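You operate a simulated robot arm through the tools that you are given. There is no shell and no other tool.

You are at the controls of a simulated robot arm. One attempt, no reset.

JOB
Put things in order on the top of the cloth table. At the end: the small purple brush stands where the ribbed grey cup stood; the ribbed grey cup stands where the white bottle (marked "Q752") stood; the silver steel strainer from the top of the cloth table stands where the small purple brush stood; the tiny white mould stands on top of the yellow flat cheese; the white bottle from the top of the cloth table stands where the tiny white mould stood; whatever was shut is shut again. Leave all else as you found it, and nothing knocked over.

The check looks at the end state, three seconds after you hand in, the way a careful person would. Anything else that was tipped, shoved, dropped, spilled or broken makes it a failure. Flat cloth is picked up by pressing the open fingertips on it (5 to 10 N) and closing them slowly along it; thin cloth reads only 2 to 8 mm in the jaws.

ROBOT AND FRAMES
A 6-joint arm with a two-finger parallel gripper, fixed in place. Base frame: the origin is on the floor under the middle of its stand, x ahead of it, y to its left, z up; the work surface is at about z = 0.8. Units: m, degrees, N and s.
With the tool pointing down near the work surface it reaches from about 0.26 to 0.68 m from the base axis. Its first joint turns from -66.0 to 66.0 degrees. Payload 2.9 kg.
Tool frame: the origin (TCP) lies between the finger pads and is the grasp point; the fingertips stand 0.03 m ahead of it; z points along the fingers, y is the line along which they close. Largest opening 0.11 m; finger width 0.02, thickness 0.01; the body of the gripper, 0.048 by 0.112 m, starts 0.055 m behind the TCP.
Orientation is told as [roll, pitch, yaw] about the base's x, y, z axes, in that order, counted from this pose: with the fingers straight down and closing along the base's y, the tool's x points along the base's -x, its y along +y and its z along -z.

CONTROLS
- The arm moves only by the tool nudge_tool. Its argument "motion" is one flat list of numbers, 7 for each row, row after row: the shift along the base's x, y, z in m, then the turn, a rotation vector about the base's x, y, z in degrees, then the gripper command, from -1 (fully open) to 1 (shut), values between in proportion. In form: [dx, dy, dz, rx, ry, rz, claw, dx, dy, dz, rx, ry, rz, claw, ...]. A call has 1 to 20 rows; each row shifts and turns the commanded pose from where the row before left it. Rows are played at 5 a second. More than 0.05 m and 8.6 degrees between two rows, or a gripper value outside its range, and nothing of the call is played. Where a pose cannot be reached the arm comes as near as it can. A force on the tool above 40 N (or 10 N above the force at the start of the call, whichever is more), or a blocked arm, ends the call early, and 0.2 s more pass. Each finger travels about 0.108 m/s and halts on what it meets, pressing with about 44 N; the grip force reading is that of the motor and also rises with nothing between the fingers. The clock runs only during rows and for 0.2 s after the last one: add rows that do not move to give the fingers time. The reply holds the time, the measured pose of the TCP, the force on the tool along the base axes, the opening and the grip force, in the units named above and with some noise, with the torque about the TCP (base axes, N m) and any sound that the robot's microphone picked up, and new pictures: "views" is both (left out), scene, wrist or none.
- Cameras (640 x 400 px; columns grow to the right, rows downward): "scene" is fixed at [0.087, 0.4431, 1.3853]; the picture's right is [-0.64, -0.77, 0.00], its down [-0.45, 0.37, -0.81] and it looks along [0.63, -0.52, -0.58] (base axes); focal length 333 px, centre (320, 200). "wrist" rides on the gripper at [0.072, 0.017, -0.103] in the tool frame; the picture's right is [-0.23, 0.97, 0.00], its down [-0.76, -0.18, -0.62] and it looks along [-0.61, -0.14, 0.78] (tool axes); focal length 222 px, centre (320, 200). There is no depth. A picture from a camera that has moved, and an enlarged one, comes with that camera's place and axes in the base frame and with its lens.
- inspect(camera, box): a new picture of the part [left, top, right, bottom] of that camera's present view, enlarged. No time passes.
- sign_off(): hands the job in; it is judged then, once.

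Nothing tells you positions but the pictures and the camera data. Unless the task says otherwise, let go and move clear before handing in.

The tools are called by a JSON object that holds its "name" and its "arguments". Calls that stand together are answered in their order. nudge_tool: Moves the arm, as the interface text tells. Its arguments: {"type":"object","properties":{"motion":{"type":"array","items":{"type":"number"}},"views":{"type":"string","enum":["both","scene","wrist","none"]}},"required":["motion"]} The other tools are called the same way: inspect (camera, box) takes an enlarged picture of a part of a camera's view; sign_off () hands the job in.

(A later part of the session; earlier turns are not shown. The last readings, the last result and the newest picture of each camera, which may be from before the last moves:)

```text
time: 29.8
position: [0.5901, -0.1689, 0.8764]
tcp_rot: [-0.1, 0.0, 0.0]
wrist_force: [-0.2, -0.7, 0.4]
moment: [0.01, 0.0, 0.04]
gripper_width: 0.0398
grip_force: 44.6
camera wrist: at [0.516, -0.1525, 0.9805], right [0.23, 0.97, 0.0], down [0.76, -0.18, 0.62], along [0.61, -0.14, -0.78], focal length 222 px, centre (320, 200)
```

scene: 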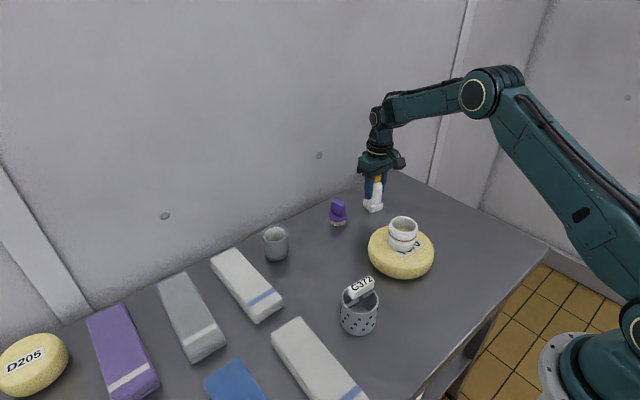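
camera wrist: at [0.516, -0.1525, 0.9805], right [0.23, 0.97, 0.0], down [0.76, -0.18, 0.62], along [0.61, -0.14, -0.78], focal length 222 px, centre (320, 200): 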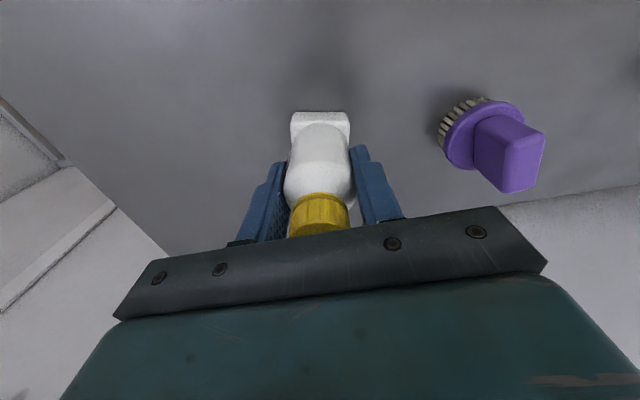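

Held at 0.040 m; the bottle's spot is (0.589, -0.169). I lift 2 cm slowly and check the hold.

{"name": "nudge_tool", "arguments": {"motion": [0, 0, 0.004, 0, 0, 0, 1, 0, 0, 0.004, 0, 0, 0, 1, 0, 0, 0.006, 0, 0, 0, 1, 0, 0, 0.006, 0, 0, 0, 1, 0, 0, 0, 0, 0, 0, 1]}}

{"name": "inspect", "arguments": {"camera": "scene", "box": [340, 150, 420, 230]}}

```text
time: 31.0
position: [0.589, -0.1693, 0.8962]
tcp_rot: [-0.1, -0.1, 0.0]
wrist_force: [-0.2, 0.0, -0.6]
moment: [0.05, -0.04, 0.01]
gripper_width: 0.0398
grip_force: 43.9
camera wrist: at [0.5152, -0.1526, 1.0013], right [0.23, 0.97, 0.0], down [0.76, -0.18, 0.62], along [0.61, -0.14, -0.78], focal length 222 px, centre (320, 200)
```

scene: 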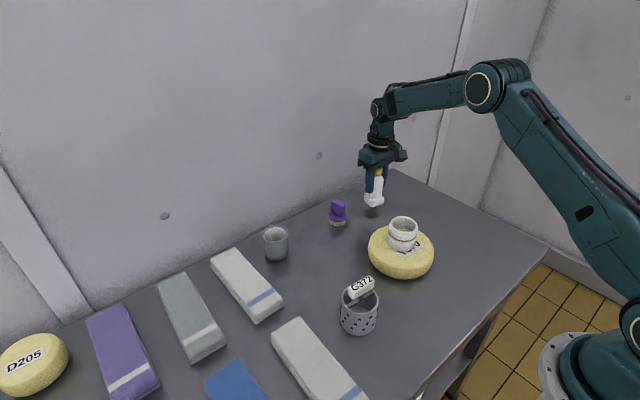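
wrist: 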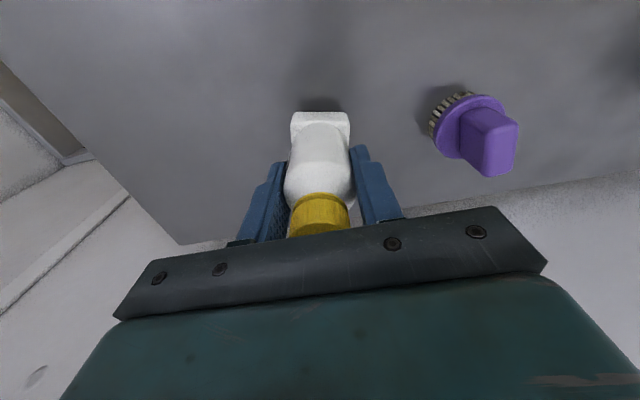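

```text
5.00 times, centred on (380, 190) of scene
camera zoom: at [0.087, 0.4431, 1.3853], right [-0.64, -0.77, 0.0], down [-0.45, 0.37, -0.81], along [0.63, -0.52, -0.58], focal length 1666 px, centre (20, 250)
```

zoom: 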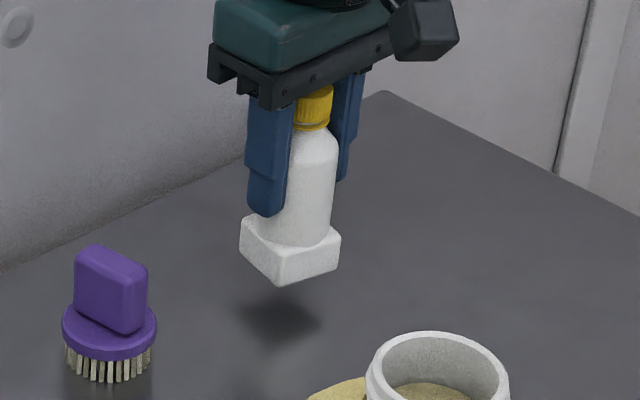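

The bottle hangs straight in the grip. I carry it low towards the mould's old spot (0.405, -0.310), in two stretches.

{"name": "nudge_tool", "arguments": {"motion": [-0.004, -0.003, 0.005, 0, 0, 0, 1, -0.01, -0.0075, 0.005, 0, 0, 0, 1, -0.0155, -0.012, 0, 0, 0, 0, 1, -0.0155, -0.012, 0, 0, 0, 0, 1, -0.0155, -0.012, 0, 0, 0, 0, 1, -0.0155, -0.012, 0, 0, 0, 0, 1, -0.01, -0.0075, 0, 0, 0, 0, 1, -0.004, -0.003, 0, 0, 0, 0, 1, 0, 0, 0, 0, 0, 0, 1], "views": "scene"}}

```text
time: 33.0
position: [0.4983, -0.2385, 0.9069]
tcp_rot: [-0.1, -0.1, 0.1]
wrist_force: [0.0, -0.3, -1.5]
moment: [0.01, 0.01, 0.0]
gripper_width: 0.04
grip_force: 43.7
```

scene: 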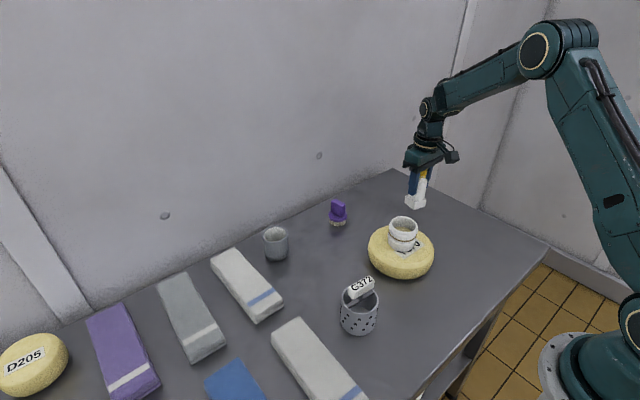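

Halfway and still held. I continue to (0.405, -0.310).

{"name": "nudge_tool", "arguments": {"motion": [-0.004, -0.003, 0, 0, 0, 0, 1, -0.01, -0.0075, 0, 0, 0, 0, 1, -0.016, -0.0125, 0, 0, 0, 0, 1, -0.016, -0.0125, 0, 0, 0, 0, 1, -0.016, -0.0125, 0, 0, 0, 0, 1, -0.016, -0.0125, 0, 0, 0, 0, 1, -0.01, -0.0075, 0, 0, 0, 0, 1, -0.005, -0.0035, 0, 0, 0, 0, 1, 0, 0, 0, 0, 0, 0, 1]}}

```text
time: 35.0
position: [0.4057, -0.3105, 0.9077]
tcp_rot: [-0.1, 0.0, 0.0]
wrist_force: [-0.1, -1.0, -1.2]
moment: [-0.02, -0.02, 0.03]
gripper_width: 0.04
grip_force: 44.4
camera wrist: at [0.3325, -0.2929, 1.0113], right [0.23, 0.97, 0.0], down [0.76, -0.18, 0.62], along [0.61, -0.14, -0.78], focal length 222 px, centre (320, 200)
```

scene: 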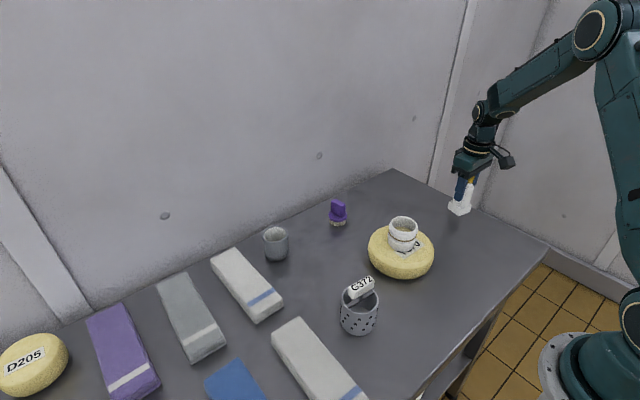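
wrist: 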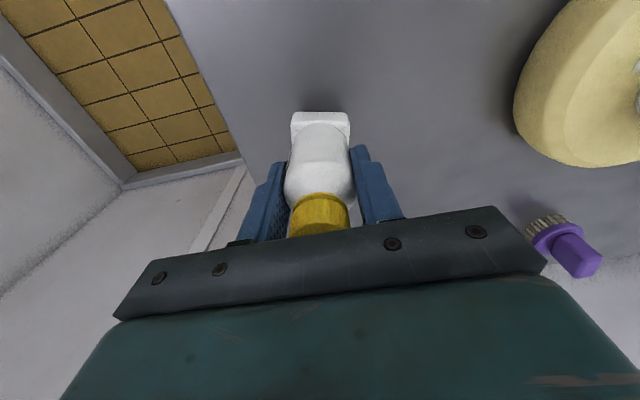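

The bottle is over the spot. I lower it: grip height was 0.876, so I go to about 0.880 first and then in 1.5 mm steps.

{"name": "nudge_tool", "arguments": {"motion": [0, 0, -0.008, 0, 0, 0, 1, 0, 0, -0.008, 0, 0, 0, 1, 0, 0, -0.006, 0, 0, 0, 1, 0, 0, -0.004, 0, 0, 0, 1, 0, 0, -0.002, 0, 0, 0, 1, 0, 0, -0.0015, 0, 0, 0, 1, 0, 0, 0, 0, 0, 0, 1]}}

```text
time: 36.6
position: [0.4062, -0.31, 0.877]
tcp_rot: [-0.1, 0.0, 0.1]
wrist_force: [0.6, -0.6, -1.1]
moment: [-0.02, 0.0, -0.04]
gripper_width: 0.0397
grip_force: 43.8
camera wrist: at [0.3325, -0.2928, 0.9811], right [0.23, 0.97, 0.0], down [0.76, -0.18, 0.62], along [0.61, -0.14, -0.78], focal length 222 px, centre (320, 200)
```

scene: 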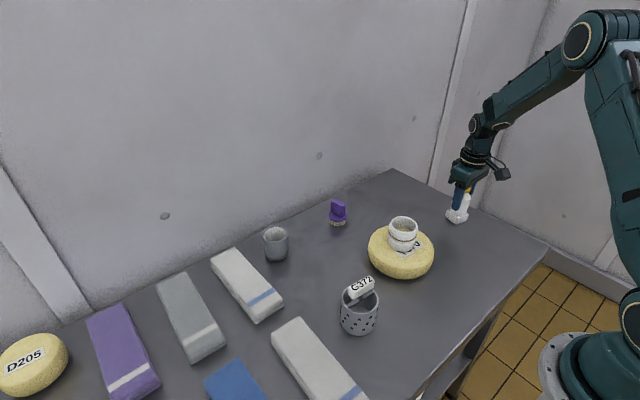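
wrist: 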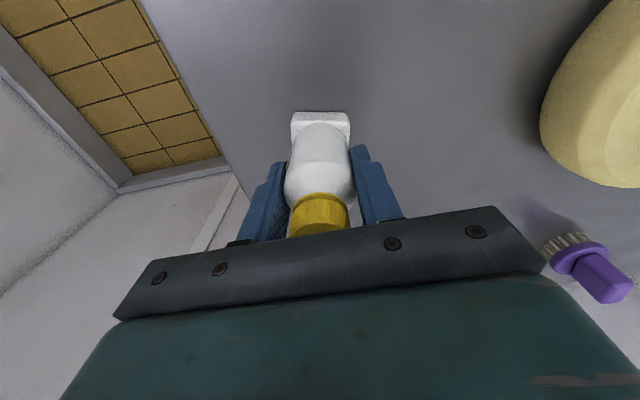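

Nearly down; the force is still only the bottle's weight. I go down a further millimetre at a time.

{"name": "nudge_tool", "arguments": {"motion": [0, 0, -0.001, 0, 0, 0, 1, 0, 0, 0, 0, 0, 0, 1], "views": "none"}}

{"name": "nudge_tool", "arguments": {"motion": [0, 0, -0.001, 0, 0, 0, 1, 0, 0, 0, 0, 0, 0, 1], "views": "none"}}

```text
time: 37.2
position: [0.4062, -0.3108, 0.8764]
tcp_rot: [-0.1, 0.1, 0.0]
wrist_force: [-2.1, 0.9, 3.7]
moment: [0.15, 0.1, 0.06]
gripper_width: 0.0401
grip_force: 44.3
```

```text
time: 37.8
position: [0.4059, -0.3096, 0.8749]
tcp_rot: [-0.1, -0.1, 0.0]
wrist_force: [-3.8, 2.5, 18.4]
moment: [0.38, 0.34, 0.06]
gripper_width: 0.0397
grip_force: 43.9
```

Firm contact. I ease up one millimetre, open gradually and rise straight up.

{"name": "nudge_tool", "arguments": {"motion": [0, 0, 0.001, 0, 0, 0, 1, 0, 0, 0, 0, 0, 0, 0.3, 0, 0, 0, 0, 0, 0, 0.25, 0, 0, 0, 0, 0, 0, 0.2, 0, 0, 0, 0, 0, 0, 0.12, 0, 0, 0, 0, 0, 0, 0, 0, 0, 0, 0, 0, 0, -0.3, 0, 0, 0, 0, 0, 0, -0.7, 0, 0, 0.01, 0, 0, 0, -0.7, 0, 0, 0.025, 0, 0, 0, -0.7, 0, 0, 0.04, 0, 0, 0, -0.7, 0, 0, 0.04, 0, 0, 0, -0.7, 0, 0, 0.01, 0, 0, 0, -0.7, 0, 0, 0, 0, 0, 0, -0.7]}}

{"name": "inspect", "arguments": {"camera": "scene", "box": [420, 160, 500, 240]}}

```text
time: 40.8
position: [0.4065, -0.3097, 1.0017]
tcp_rot: [-0.2, 0.0, 0.0]
wrist_force: [0.4, -0.2, -0.4]
moment: [0.0, 0.0, -0.01]
gripper_width: 0.0934
grip_force: 0.0
camera wrist: at [0.332, -0.2932, 1.1063], right [0.23, 0.97, 0.0], down [0.76, -0.18, 0.62], along [0.61, -0.14, -0.78], focal length 222 px, centre (320, 200)
```

scene: 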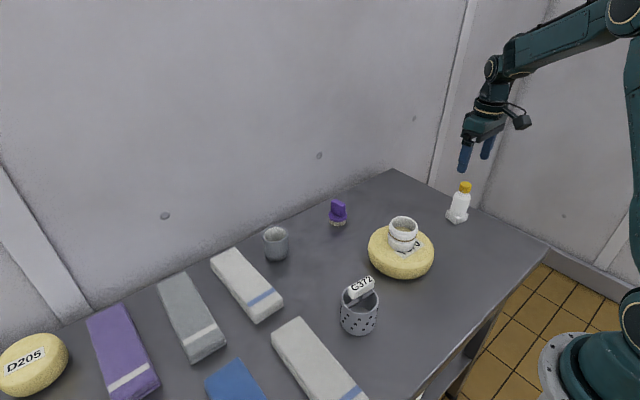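
wrist: 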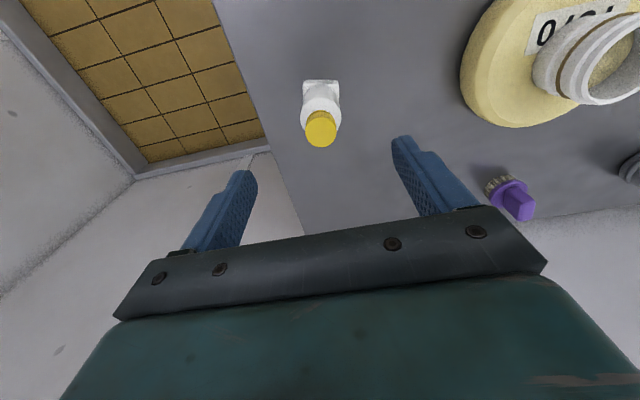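

```text
5.00 times, centred on (460, 200) of scene
camera zoom: at [0.087, 0.4431, 1.3853], right [-0.64, -0.77, 0.0], down [-0.45, 0.37, -0.81], along [0.63, -0.52, -0.58], focal length 1666 px, centre (-380, 200)
```

zoom: 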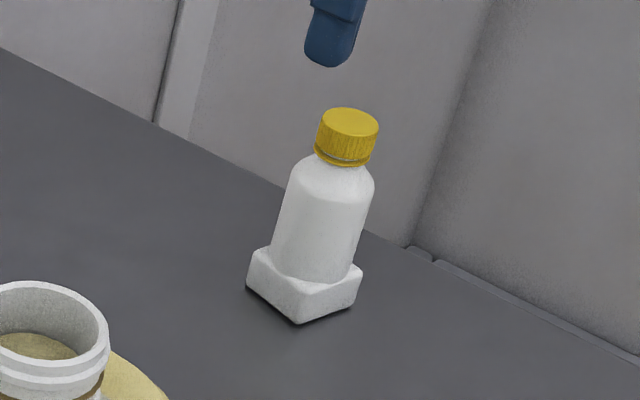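

The bottle stands at the mould's old spot. Next I move above the grey cup to measure it.

{"name": "nudge_tool", "arguments": {"motion": [0.0165, 0.0375, 0, 0.15, 0, 0, -1, 0.0165, 0.0375, 0, 0, 0, 0, -1, 0.0165, 0.0375, 0, 0, 0, 0, -1, 0.0165, 0.0375, 0, 0, 0, 0, -1, 0.0165, 0.0375, 0, 0, 0, 0, -1, 0.0165, 0.0375, 0, 0, 0, 0, -1, 0.0165, 0.0375, 0, 0, 0, 0, -1, 0.0165, 0.0375, 0, 0, 0, 0, -1, 0.0165, 0.0375, 0, 0, 0, 0, -1, 0.0165, 0.0375, 0, 0, 0, 0, -1, 0.0165, 0.0375, 0, 0, 0, 0, -1, 0.0165, 0.0375, 0, 0, 0, 0, -1, 0, 0, 0, 0, 0, 0, -1]}}

{"name": "inspect", "arguments": {"camera": "wrist", "box": [240, 40, 400, 180]}}

```text
time: 43.6
position: [0.604, 0.1406, 1.001]
tcp_rot: [0.1, 0.0, 0.0]
wrist_force: [-0.9, 0.3, -0.2]
moment: [0.02, 0.0, -0.03]
gripper_width: 0.1101
grip_force: 0.0
camera wrist: at [0.5306, 0.1578, 1.1062], right [0.23, 0.97, 0.0], down [0.76, -0.18, 0.62], along [0.61, -0.14, -0.78], focal length 222 px, centre (320, 200)
```

scene: 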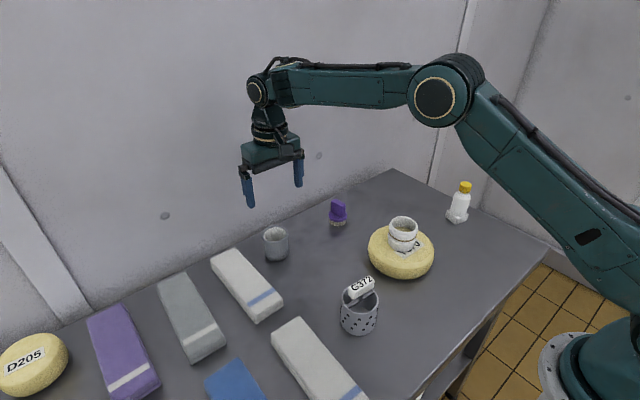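
wrist: 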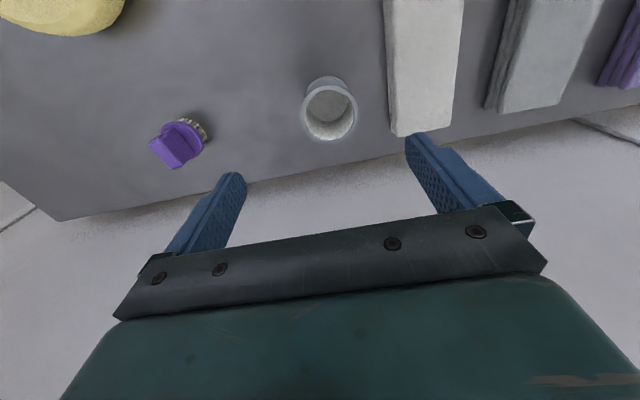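

```text
2.86 times, centred on (320, 110) of wrist
camera zoom: at [0.5306, 0.1578, 1.1062], right [0.23, 0.97, 0.0], down [0.76, -0.18, 0.62], along [0.61, -0.14, -0.78], focal length 635 px, centre (320, 457)
```

zoom: 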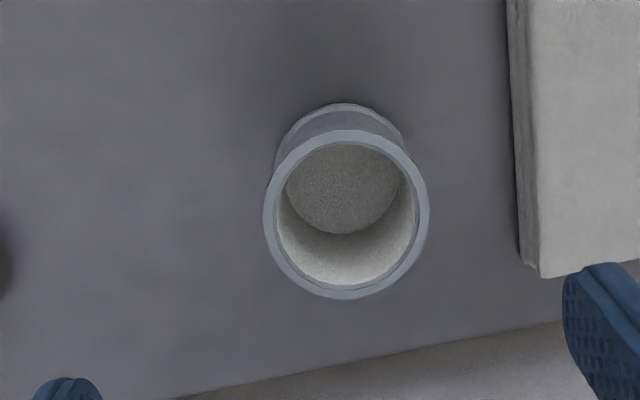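

The cup is at about (0.610, 0.1495), rim near z 0.868, with a folded cloth 4 cm to its left. I narrow the opening to 0.085 m so the left finger stays clear of the cloth, then descend part way.

{"name": "nudge_tool", "arguments": {"motion": [0.003, 0.0045, -0.02, 0, 0, 0, -0.55, 0.003, 0.0045, -0.025, 0, 0, 0, -0.55, 0, 0, -0.02, 0, 0, 0, -0.55, 0, 0, 0, 0, 0, 0, -0.55]}}

{"name": "inspect", "arguments": {"camera": "wrist", "box": [220, 60, 460, 220]}}

```text
time: 44.6
position: [0.6107, 0.1491, 0.9357]
tcp_rot: [0.1, 0.0, -0.1]
wrist_force: [-0.7, 0.1, -0.3]
moment: [-0.03, 0.01, 0.0]
gripper_width: 0.0852
grip_force: 0.1
camera wrist: at [0.5368, 0.1657, 1.0408], right [0.23, 0.97, 0.0], down [0.76, -0.18, 0.62], along [0.61, -0.14, -0.78], focal length 222 px, centre (320, 200)
```

scene: 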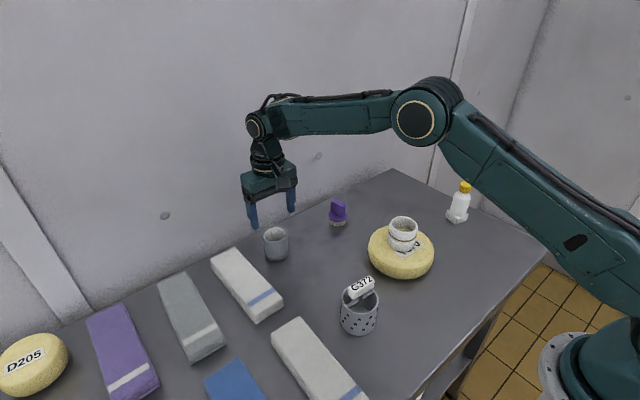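
wrist: 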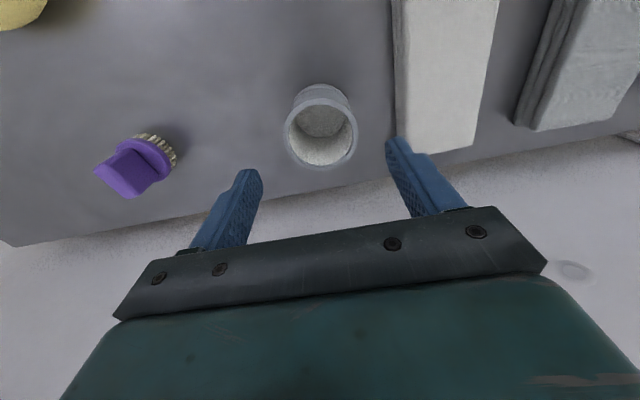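

```text
2.50 times, centred on (340, 140) of wrist
camera zoom: at [0.5368, 0.1657, 1.0408], right [0.23, 0.97, 0.0], down [0.76, -0.18, 0.62], along [0.61, -0.14, -0.78], focal length 555 px, centre (270, 350)
```

zoom: 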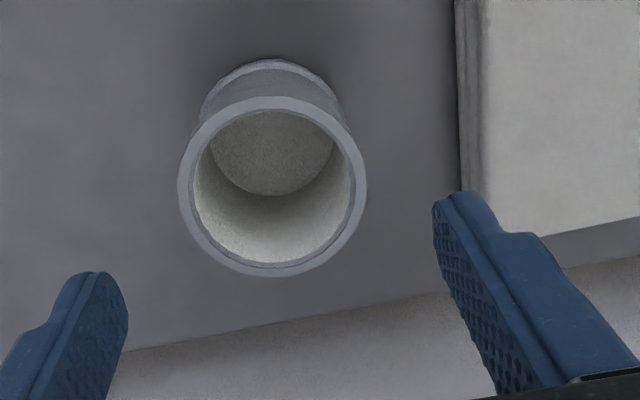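

Confirmed near (0.608, 0.1495). I descend to TCP z 0.845 with the narrowed opening.

{"name": "nudge_tool", "arguments": {"motion": [-0.002, 0.0005, -0.03, 0, 0, 0, -0.55, 0, 0, -0.03, 0, 0, 0, -0.55, 0, 0, -0.02, 0, 0, 0, -0.55, 0, 0, -0.01, 0, 0, 0, -0.55, 0, 0, 0, 0, 0, 0, -0.55]}}

{"name": "inspect", "arguments": {"camera": "scene", "box": [230, 200, 330, 280]}}

```text
time: 45.8
position: [0.6077, 0.1494, 0.8458]
tcp_rot: [0.0, 0.1, 0.1]
wrist_force: [0.2, -0.6, 0.0]
moment: [0.0, 0.02, 0.03]
gripper_width: 0.0854
grip_force: 0.1
camera wrist: at [0.5342, 0.166, 0.9506], right [0.23, 0.97, 0.0], down [0.76, -0.18, 0.62], along [0.61, -0.14, -0.78], focal length 222 px, centre (320, 200)
```

scene: 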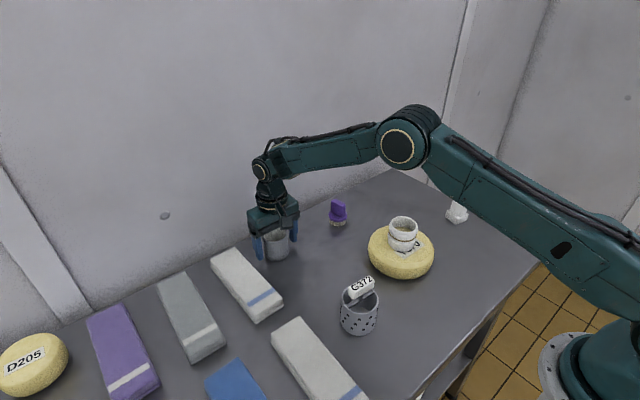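
wrist: 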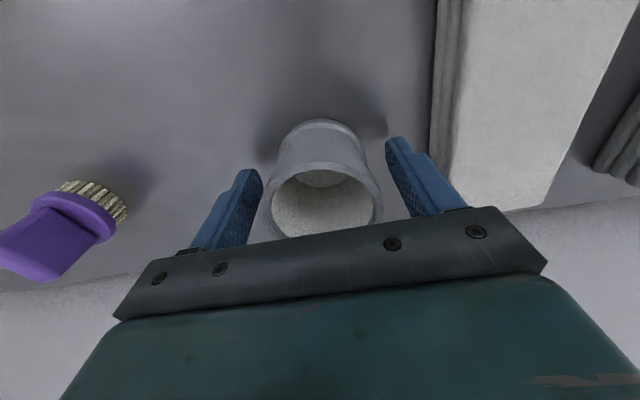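

```text
5.00 times, centred on (280, 240) of scene
camera zoom: at [0.087, 0.4431, 1.3853], right [-0.64, -0.77, 0.0], down [-0.45, 0.37, -0.81], along [0.63, -0.52, -0.58], focal length 1666 px, centre (520, 0)
```

zoom: 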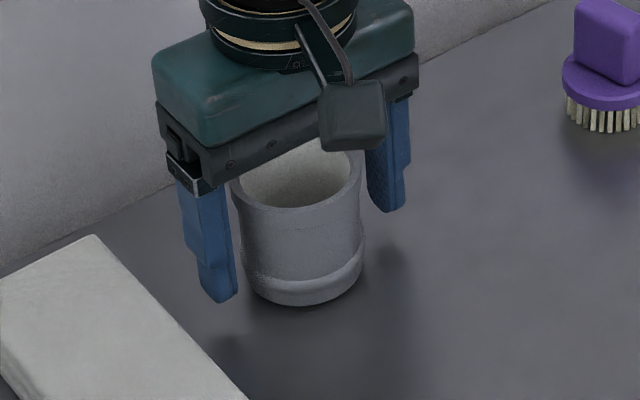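

The cup is centred between the fingers, clear of the cloth. I close gently.

{"name": "nudge_tool", "arguments": {"motion": [0, 0, 0, 0, 0, 0, -0.4, 0, 0, 0, 0, 0, 0, -0.3, 0, 0, 0, 0, 0, 0, -0.22, 0, 0, 0, 0, 0, 0, -0.16, 0, 0, 0, 0, 0, 0, -0.1, 0, 0, 0, 0, 0, 0, -0.04, 0, 0, 0, 0, 0, 0, 0.1, 0, 0, 0, 0, 0, 0, 0.5, 0, 0, 0, 0, 0, 0, 1, 0, 0, 0, 0, 0, 0, 1, 0, 0, 0.004, 0, 0, 0, 1, 0, 0, 0.004, 0, 0, 0, 1, 0, 0, 0.006, 0, 0, 0, 1, 0, 0, 0.006, 0, 0, 0, 1, 0, 0, 0, 0, 0, 0, 1]}}

{"name": "inspect", "arguments": {"camera": "scene", "box": [230, 200, 330, 280]}}

```text
time: 49.0
position: [0.6076, 0.1495, 0.8662]
tcp_rot: [0.0, 0.0, 0.0]
wrist_force: [0.8, -0.7, -0.1]
moment: [0.0, 0.0, -0.01]
gripper_width: 0.0568
grip_force: 43.8
camera wrist: at [0.5346, 0.1662, 0.9705], right [0.23, 0.97, 0.0], down [0.76, -0.18, 0.62], along [0.61, -0.14, -0.78], focal length 222 px, centre (320, 200)
```

scene: 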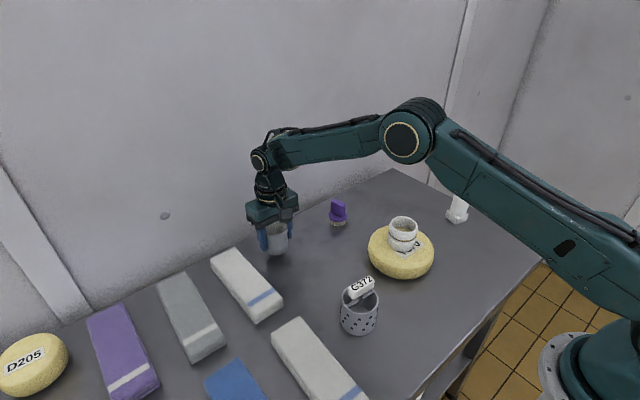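
wrist: 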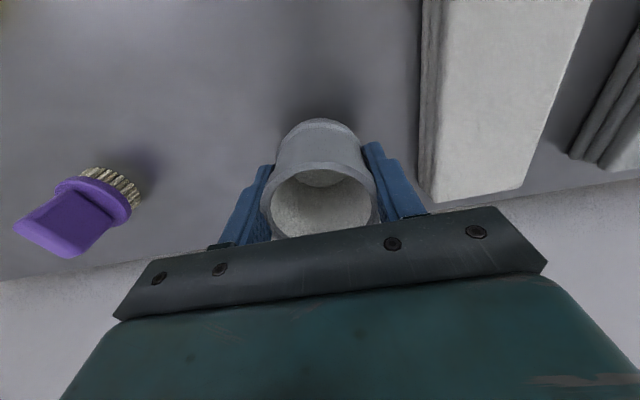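

```text
5.00 times, centred on (280, 240) of scene
camera zoom: at [0.087, 0.4431, 1.3853], right [-0.64, -0.77, 0.0], down [-0.45, 0.37, -0.81], along [0.63, -0.52, -0.58], focal length 1666 px, centre (520, 0)
```

zoom: 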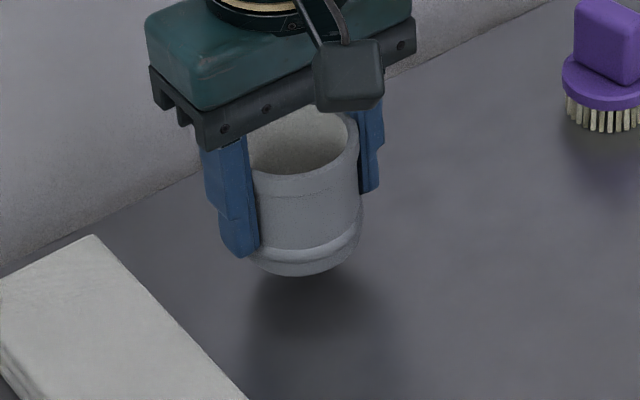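

The cup hangs straight; its spot is (0.609, 0.1495). I carry it round the brush on the robot's side, between brush and cheese, to the bottle's old spot (0.589, -0.169).

{"name": "nudge_tool", "arguments": {"motion": [-0.006, -0.008, 0.005, 0, 0, 0, 1, -0.012, -0.015, 0.007, 0, 0, 0, 1, -0.012, -0.015, 0.007, 0, 0, 0, 1, -0.012, -0.015, 0.007, 0, 0, 0, 1, -0.012, -0.015, 0.006, 0, 0, 0, 1, -0.012, -0.015, 0.004, 0, 0, 0, 1, -0.004, -0.018, 0, 0, 0, 0, 1, 0, -0.02, 0, 0, 0, 0, 1, 0, -0.02, 0, 0, 0, 0, 1, 0, -0.015, 0, 0, 0, 0, 1, 0, -0.008, 0, 0, 0, 0, 1, 0, 0, 0, 0, 0, 0, 1]}}

```text
time: 51.6
position: [0.5371, -0.0148, 0.9018]
tcp_rot: [0.1, 0.0, 0.0]
wrist_force: [0.5, -0.9, 0.1]
moment: [0.03, -0.03, -0.01]
gripper_width: 0.0568
grip_force: 44.4
camera wrist: at [0.4644, 0.0021, 1.0066], right [0.23, 0.97, 0.0], down [0.76, -0.18, 0.62], along [0.61, -0.14, -0.78], focal length 222 px, centre (320, 200)
```

scene: 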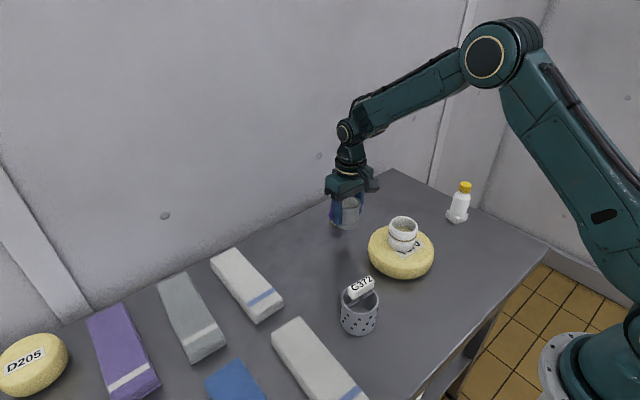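
wrist: 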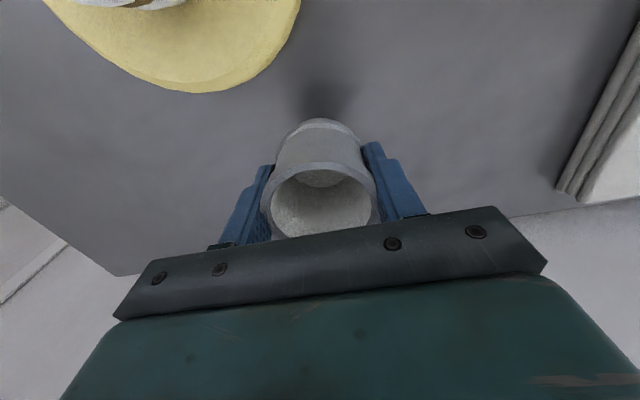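

Clear on both sides. I go on past the brush and then over to the bottle's old spot.

{"name": "nudge_tool", "arguments": {"motion": [0, -0.01, 0, 0, 0, 0, 1, 0, -0.018, 0, 0, 0, 0, 1, 0, -0.02, 0, 0, 0, 0, 1, 0, -0.02, 0, 0, 0, 0, 1, 0, -0.02, 0, 0, 0, 0, 1, 0.004, -0.018, 0, 0, 0, 0, 1, 0.012, -0.014, 0, 0, 0, 0, 1, 0.013, -0.012, 0, 0, 0, 0, 1, 0.012, -0.012, 0, 0, 0, 0, 1, 0.01, -0.01, 0, 0, 0, 0, 1, 0, 0, 0, 0, 0, 0, 1]}}

```text
time: 54.0
position: [0.5891, -0.1677, 0.9018]
tcp_rot: [0.1, 0.0, 0.0]
wrist_force: [-0.6, -0.3, -0.5]
moment: [0.01, 0.01, -0.01]
gripper_width: 0.0567
grip_force: 44.2
camera wrist: at [0.5159, -0.1515, 1.0059], right [0.23, 0.97, 0.0], down [0.76, -0.18, 0.62], along [0.61, -0.14, -0.78], focal length 222 px, centre (320, 200)
```

scene: 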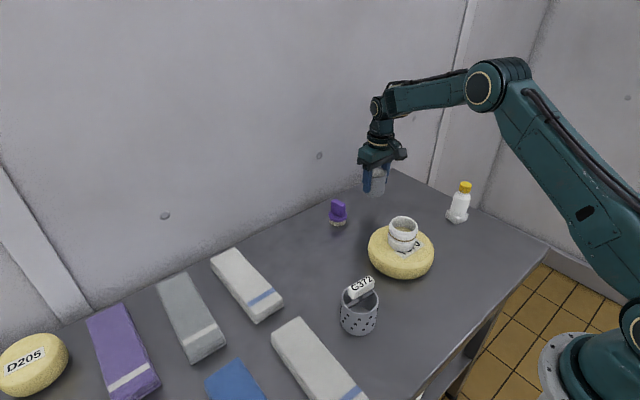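
wrist: 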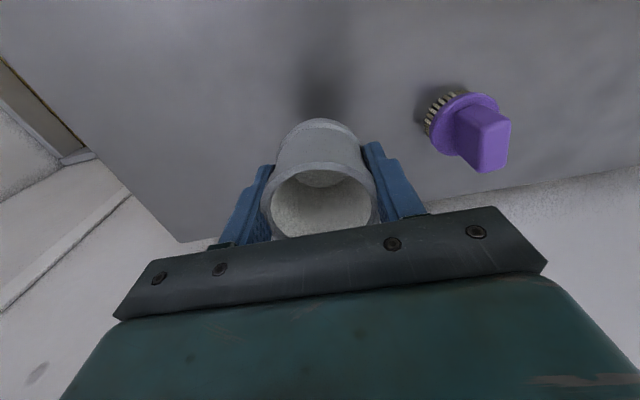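

Over the spot. I lower the cup to just above its set-down height of 0.846.

{"name": "nudge_tool", "arguments": {"motion": [0, -0.001, -0.01, 0, 0, 0, 1, 0, 0, -0.012, 0, 0, 0, 1, 0, 0, -0.012, 0, 0, 0, 1, 0, 0, -0.01, 0, 0, 0, 1, 0, 0, -0.006, 0, 0, 0, 1, 0, 0, -0.003, 0, 0, 0, 1, 0, 0, -0.001, 0, 0, 0, 1, 0, 0, 0, 0, 0, 0, 1], "views": "none"}}

{"name": "nudge_tool", "arguments": {"motion": [0, 0, -0.001, 0, 0, 0, 1, 0, 0, 0, 0, 0, 0, 1], "views": "none"}}

```text
time: 55.8
position: [0.5894, -0.1679, 0.8478]
tcp_rot: [0.1, -0.1, 0.0]
wrist_force: [-0.3, 0.0, -0.7]
moment: [-0.02, -0.03, 0.02]
gripper_width: 0.0568
grip_force: 44.1
```

```text
time: 56.4
position: [0.5886, -0.1693, 0.8469]
tcp_rot: [0.2, 0.0, 0.0]
wrist_force: [0.1, 0.0, -0.8]
moment: [0.05, -0.01, -0.01]
gripper_width: 0.057
grip_force: 44.1
```

No contact yet; I go down one millimetre at a time.

{"name": "nudge_tool", "arguments": {"motion": [0, 0, -0.001, 0, 0, 0, 1, 0, 0, 0, 0, 0, 0, 1], "views": "none"}}

{"name": "nudge_tool", "arguments": {"motion": [0, 0, -0.001, 0, 0, 0, 1, 0, 0, 0, 0, 0, 0, 1], "views": "wrist"}}

```text
time: 57.0
position: [0.5885, -0.1693, 0.8471]
tcp_rot: [0.0, 0.0, 0.0]
wrist_force: [-1.1, 0.0, 3.4]
moment: [-0.01, 0.04, 0.02]
gripper_width: 0.0569
grip_force: 44.2
```

```text
time: 57.6
position: [0.5893, -0.1686, 0.847]
tcp_rot: [0.0, -0.1, 0.0]
wrist_force: [-4.2, 0.7, 14.3]
moment: [0.01, 0.2, -0.02]
gripper_width: 0.0571
grip_force: 44.5
camera wrist: at [0.5157, -0.1526, 0.9507], right [0.23, 0.97, 0.0], down [0.76, -0.18, 0.62], along [0.61, -0.14, -0.78], focal length 222 px, centre (320, 200)
```

wrist: 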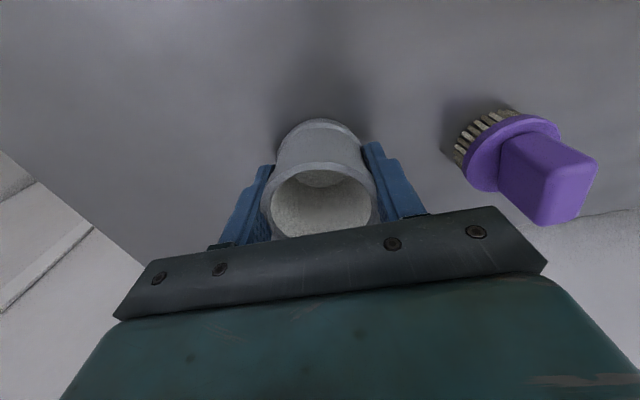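

Contact is made. I ease up 1 mm, open gradually and rise.

{"name": "nudge_tool", "arguments": {"motion": [0, 0, 0.001, 0, 0, 0, 0.3, 0, 0, 0, 0, 0, 0, -0.02, 0, 0, 0, 0, 0, 0, -0.07, 0, 0, 0, 0, 0, 0, -0.12, 0, 0, 0, 0, 0, 0, -0.2, 0, 0, 0, 0, 0, 0, -0.35, 0, 0, 0, 0, 0, 0, -0.6, 0, 0, 0.01, 0, 0, 0, -0.6, 0, 0, 0.025, 0, 0, 0, -0.6, 0, 0, 0.035, 0, 0, 0, -0.6, 0, 0, 0.03, 0, 0, 0, -0.6, 0, 0, 0.01, 0, 0, 0, -0.6, 0, 0, 0, 0, 0, 0, -0.6]}}

{"name": "inspect", "arguments": {"camera": "wrist", "box": [380, 50, 500, 130]}}

{"name": "inspect", "arguments": {"camera": "scene", "box": [310, 160, 430, 260]}}

```text
time: 60.4
position: [0.5886, -0.1707, 0.9569]
tcp_rot: [0.2, 0.1, -0.1]
wrist_force: [0.7, 0.0, 0.7]
moment: [0.02, 0.0, 0.04]
gripper_width: 0.088
grip_force: 0.0
camera wrist: at [0.5145, -0.1532, 1.0615], right [0.23, 0.97, 0.0], down [0.76, -0.18, 0.62], along [0.61, -0.14, -0.78], focal length 222 px, centre (320, 200)
```

scene: 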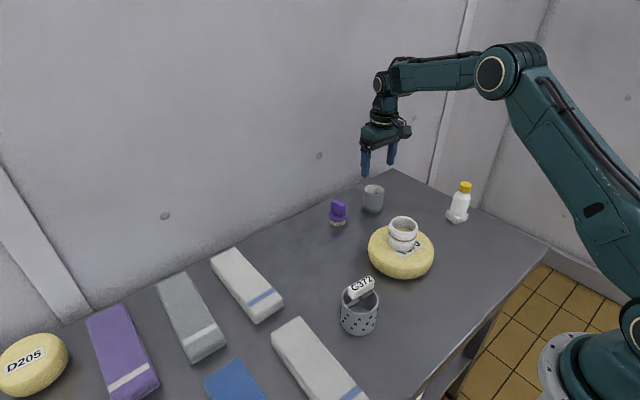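
wrist: 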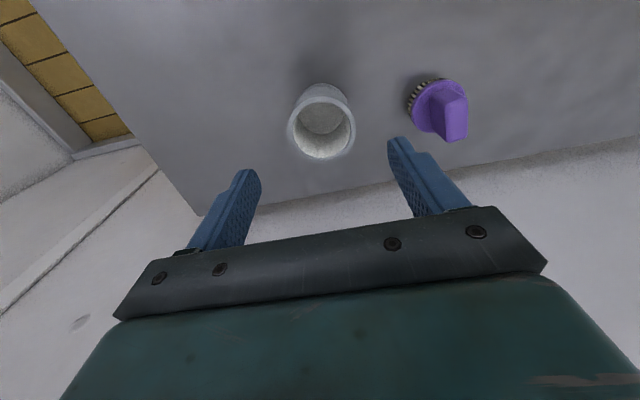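

```text
5.00 times, centred on (440, 90) of wrist
camera zoom: at [0.5145, -0.1532, 1.0615], right [0.23, 0.97, 0.0], down [0.76, -0.18, 0.62], along [0.61, -0.14, -0.78], focal length 1111 px, centre (-280, 750)
```

zoom: 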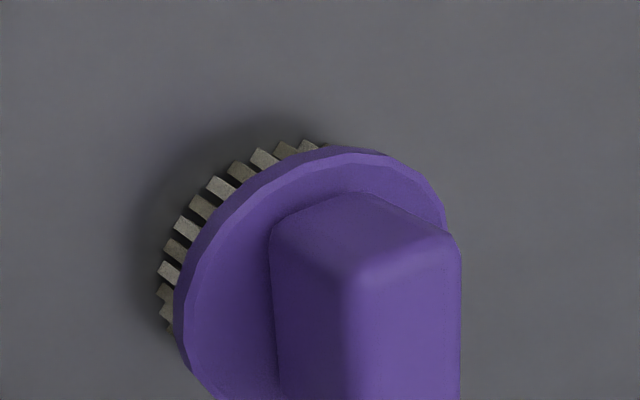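

```text
4.00 times, centred on (370, 210) of scene
camera zoom: at [0.087, 0.4431, 1.3853], right [-0.64, -0.77, 0.0], down [-0.45, 0.37, -0.81], along [0.63, -0.52, -0.58], focal length 1333 px, centre (120, 160)
```

zoom: 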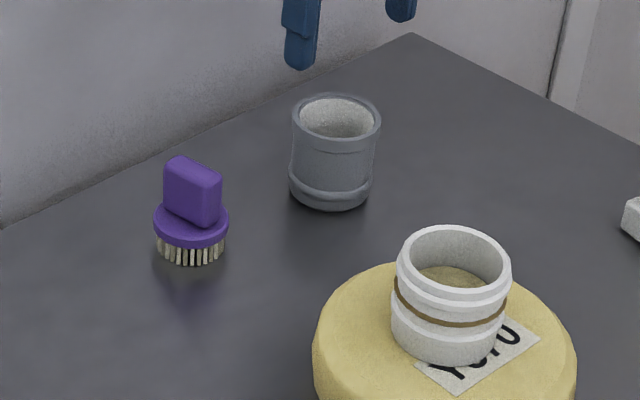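

The cup stands at the bottle's old spot. I move above the brush to measure it.

{"name": "nudge_tool", "arguments": {"motion": [0.003, 0.03, 0.02, -0.15, 0, 0, -0.6, 0.004, 0.03, 0.02, 0, 0, 0, -0.6, 0.005, 0.03, 0, 0, 0, 0, -0.6, 0.005, 0.03, 0, 0, 0, 0, -0.6, 0, 0, 0, 0, 0, 0, -0.6], "views": "wrist"}}

{"name": "inspect", "arguments": {"camera": "wrist", "box": [260, 60, 380, 160]}}

```text
time: 61.6
position: [0.607, -0.0488, 0.9959]
tcp_rot: [-0.1, 0.0, -0.1]
wrist_force: [-0.6, -0.3, -0.7]
moment: [-0.02, 0.02, 0.0]
gripper_width: 0.0881
grip_force: 0.1
camera wrist: at [0.5327, -0.0327, 1.1], right [0.23, 0.97, 0.0], down [0.76, -0.18, 0.62], along [0.61, -0.14, -0.78], focal length 222 px, centre (320, 200)
```

wrist: 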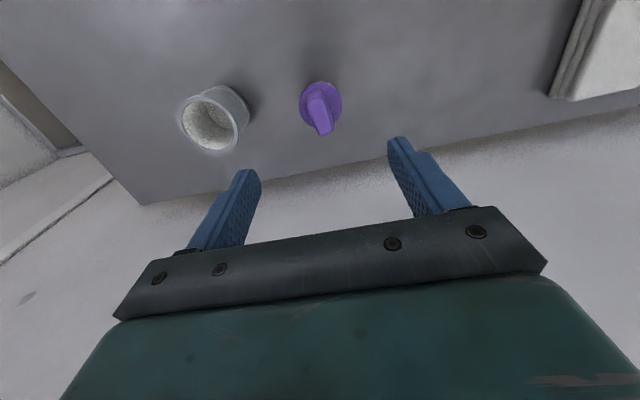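

```text
4.00 times, centred on (320, 110) of wrist
camera zoom: at [0.5327, -0.0327, 1.1], right [0.23, 0.97, 0.0], down [0.76, -0.18, 0.62], along [0.61, -0.14, -0.78], focal length 888 px, centre (320, 560)
```

zoom: 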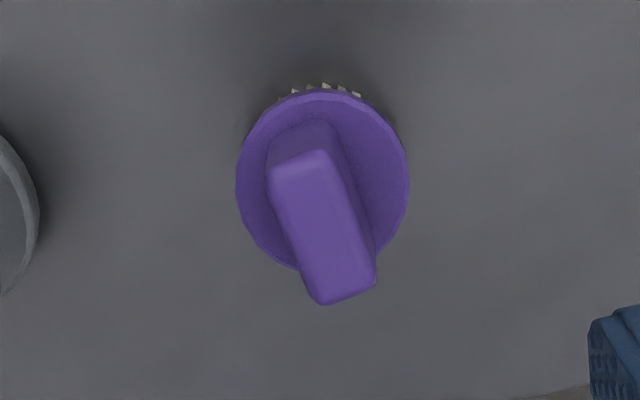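

The brush handle is about 15 mm thick, centre (0.607, -0.0495), its long side turned about 6° from base x. I turn the tool 6.4°, narrow the fingers and descend part way.

{"name": "nudge_tool", "arguments": {"motion": [0, -0.0005, -0.02, 0, 0, 3.2, -0.2, 0, 0, -0.03, 0, 0, 3.2, -0.1, 0, 0, -0.03, 0, 0, 0, -0.1, 0, 0, 0, 0, 0, 0, -0.1]}}

{"name": "inspect", "arguments": {"camera": "wrist", "box": [220, 60, 420, 220]}}

```text
time: 62.6
position: [0.6058, -0.05, 0.9145]
tcp_rot: [-0.1, 0.0, 6.4]
wrist_force: [0.3, -1.0, -0.5]
moment: [-0.02, -0.01, 0.01]
gripper_width: 0.0607
grip_force: 0.0
camera wrist: at [0.5314, -0.042, 1.0193], right [0.12, 0.99, 0.0], down [0.78, -0.09, 0.62], along [0.62, -0.07, -0.78], focal length 222 px, centre (320, 200)
```

scene: 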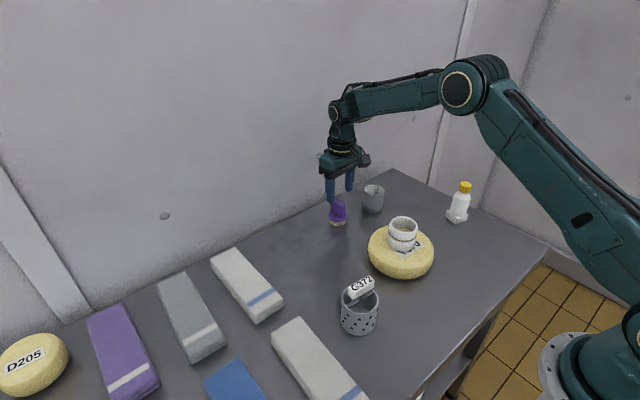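
wrist: 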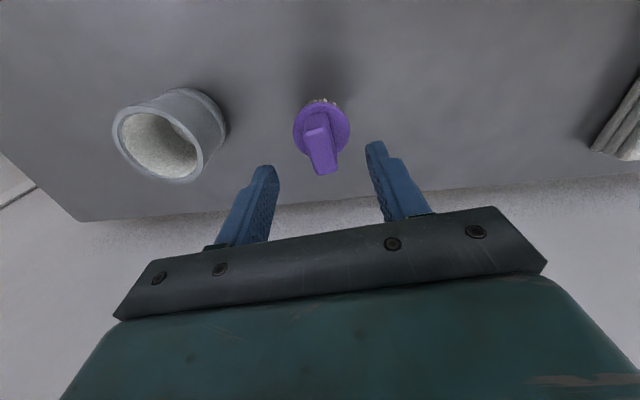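

```text
2.50 times, centred on (320, 140) of wrist
camera zoom: at [0.5314, -0.042, 1.0193], right [0.12, 0.99, 0.0], down [0.78, -0.09, 0.62], along [0.62, -0.07, -0.78], focal length 555 px, centre (320, 350)
```

zoom: 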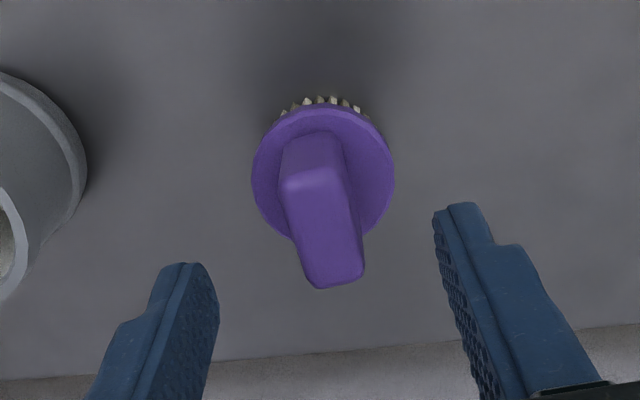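

Alignment is good. I descend to TCP z 0.868, which puts the fingertips just above the brush's disc.

{"name": "nudge_tool", "arguments": {"motion": [0.0007, 0, -0.02, 0, 0, 0, -0.1, 0, 0, -0.015, 0, 0, 0, -0.1, 0, 0, -0.0085, 0, 0, 0, -0.1, 0, 0, -0.003, 0, 0, 0, -0.1, 0, 0, 0, 0, 0, 0, -0.1]}}

{"name": "inspect", "arguments": {"camera": "scene", "box": [290, 160, 390, 240]}}

{"name": "inspect", "arguments": {"camera": "wrist", "box": [220, 90, 420, 250]}}

```text
time: 63.8
position: [0.6071, -0.0497, 0.8701]
tcp_rot: [-0.1, -0.1, 6.4]
wrist_force: [-0.4, 0.0, -0.6]
moment: [-0.02, -0.01, 0.0]
gripper_width: 0.0606
grip_force: 0.0
camera wrist: at [0.5319, -0.0416, 0.9738], right [0.12, 0.99, 0.0], down [0.78, -0.09, 0.62], along [0.62, -0.07, -0.78], focal length 222 px, centre (320, 200)
```

scene: 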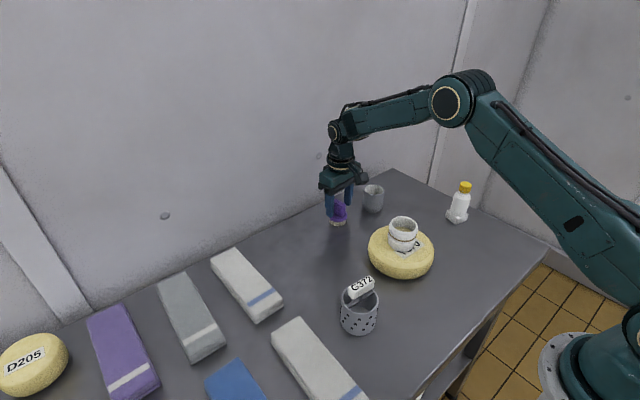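
wrist: 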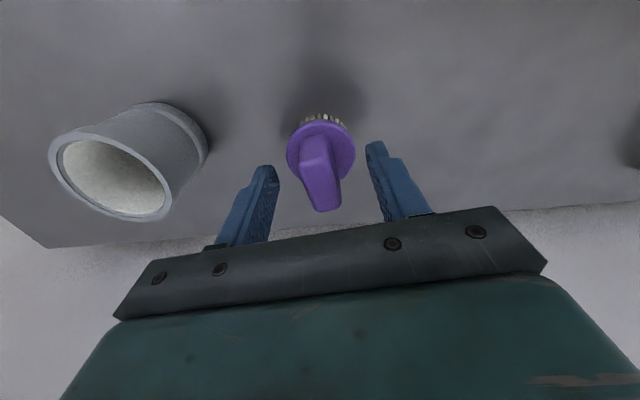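

```text
5.00 times, centred on (340, 200) of scene
camera zoom: at [0.087, 0.4431, 1.3853], right [-0.64, -0.77, 0.0], down [-0.45, 0.37, -0.81], along [0.63, -0.52, -0.58], focal length 1666 px, centre (220, 200)
```

zoom: 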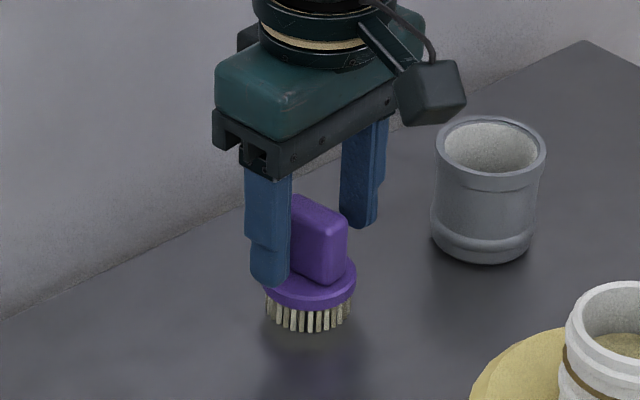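

```text
2.50 times, centred on (320, 170) of wrist
camera zoom: at [0.5319, -0.0416, 0.9738], right [0.12, 0.99, 0.0], down [0.78, -0.09, 0.62], along [0.62, -0.07, -0.78], focal length 555 px, centre (320, 275)
```

zoom: 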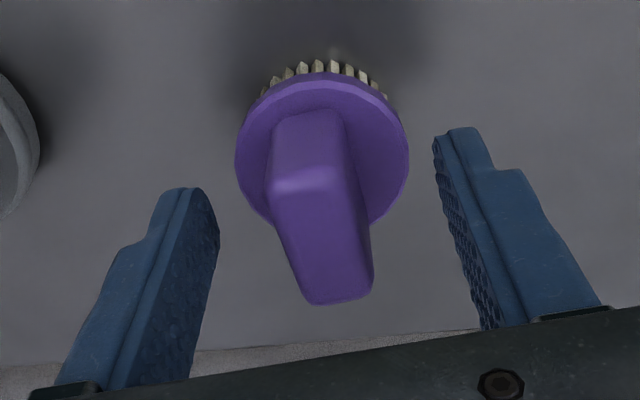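

The handle is between the fingers. I close gently.

{"name": "nudge_tool", "arguments": {"motion": [0, 0, 0, 0, 0, 0, 0.2, 0, 0, 0, 0, 0, 0, 0.4, 0, 0, 0, 0, 0, 0, 0.52, 0, 0, 0, 0, 0, 0, 0.6, 0, 0, 0, 0, 0, 0, 0.67, 0, 0, 0, 0, 0, 0, 0.73, 0, 0, 0, 0, 0, 0, 0.8, 0, 0, 0, 0, 0, 0, 1, 0, 0, 0, 0, 0, 0, 1, 0, 0, 0, 0, 0, 0, 1]}}

```text
time: 66.0
position: [0.607, -0.0489, 0.8699]
tcp_rot: [-0.1, 0.0, 6.4]
wrist_force: [0.3, -0.1, 0.9]
moment: [0.03, -0.06, -0.01]
gripper_width: 0.0194
grip_force: 44.1
camera wrist: at [0.532, -0.0416, 0.974], right [0.12, 0.99, 0.0], down [0.78, -0.09, 0.62], along [0.62, -0.07, -0.78], focal length 222 px, centre (320, 200)
```

scene: 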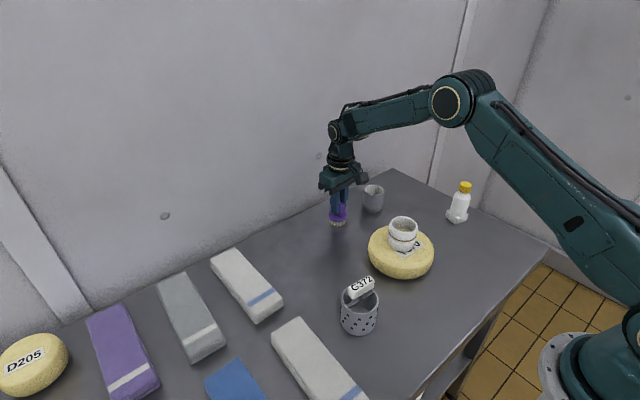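
wrist: 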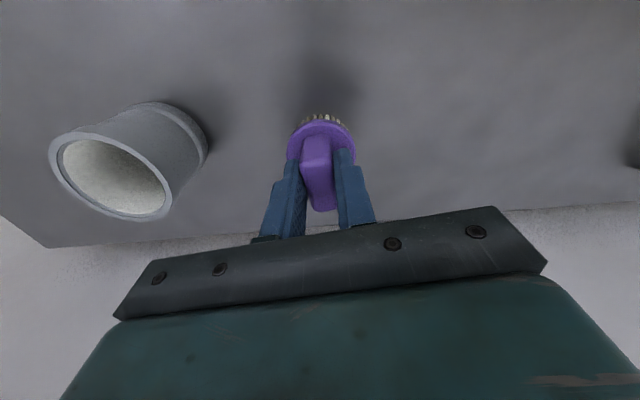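

Held at 0.019 m; the brush's spot is (0.607, -0.0495). I lift 2 cm and check.

{"name": "nudge_tool", "arguments": {"motion": [0, 0, 0.004, 0, 0, 0, 1, 0, 0, 0.004, 0, 0, 0, 1, 0, 0, 0.006, 0, 0, 0, 1, 0, 0, 0.008, 0, 0, 0, 1, 0, 0, 0, 0, 0, 0, 1]}}

{"name": "inspect", "arguments": {"camera": "scene", "box": [290, 150, 390, 240]}}

```text
time: 67.2
position: [0.6063, -0.0497, 0.8924]
tcp_rot: [-0.1, 0.0, 6.4]
wrist_force: [1.2, 0.0, -1.7]
moment: [0.01, -0.02, -0.05]
gripper_width: 0.0194
grip_force: 44.0
camera wrist: at [0.5318, -0.0415, 0.9962], right [0.12, 0.99, 0.0], down [0.78, -0.09, 0.62], along [0.62, -0.07, -0.78], focal length 222 px, centre (320, 200)
```

scene: 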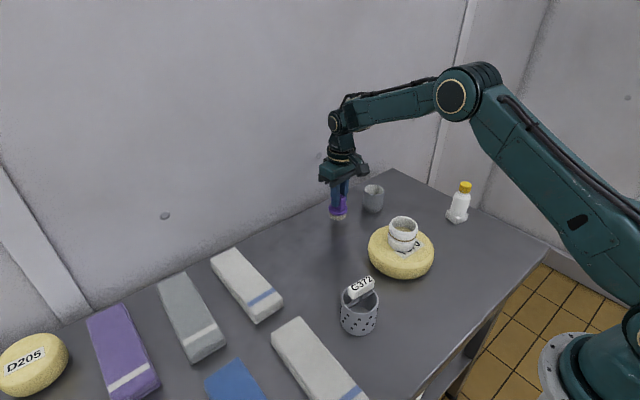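
wrist: 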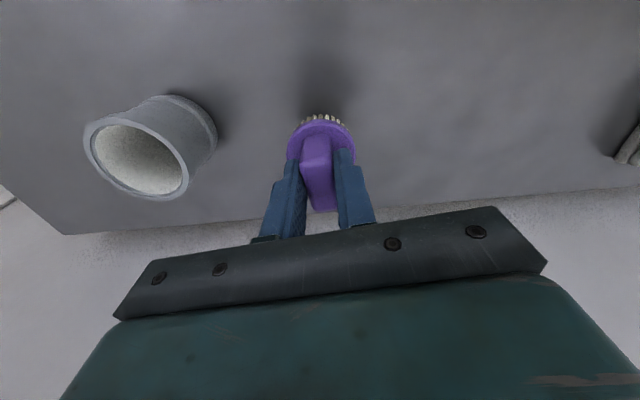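

```text
4.44 times, centred on (340, 195) of scene
camera zoom: at [0.087, 0.4431, 1.3853], right [-0.64, -0.77, 0.0], down [-0.45, 0.37, -0.81], along [0.63, -0.52, -0.58], focal length 1481 px, centre (231, 222)
```

zoom: 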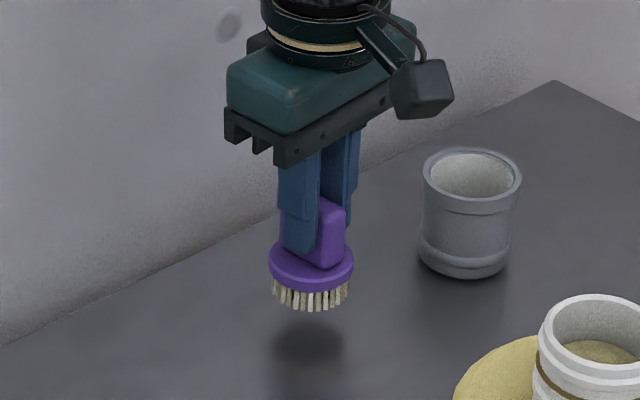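

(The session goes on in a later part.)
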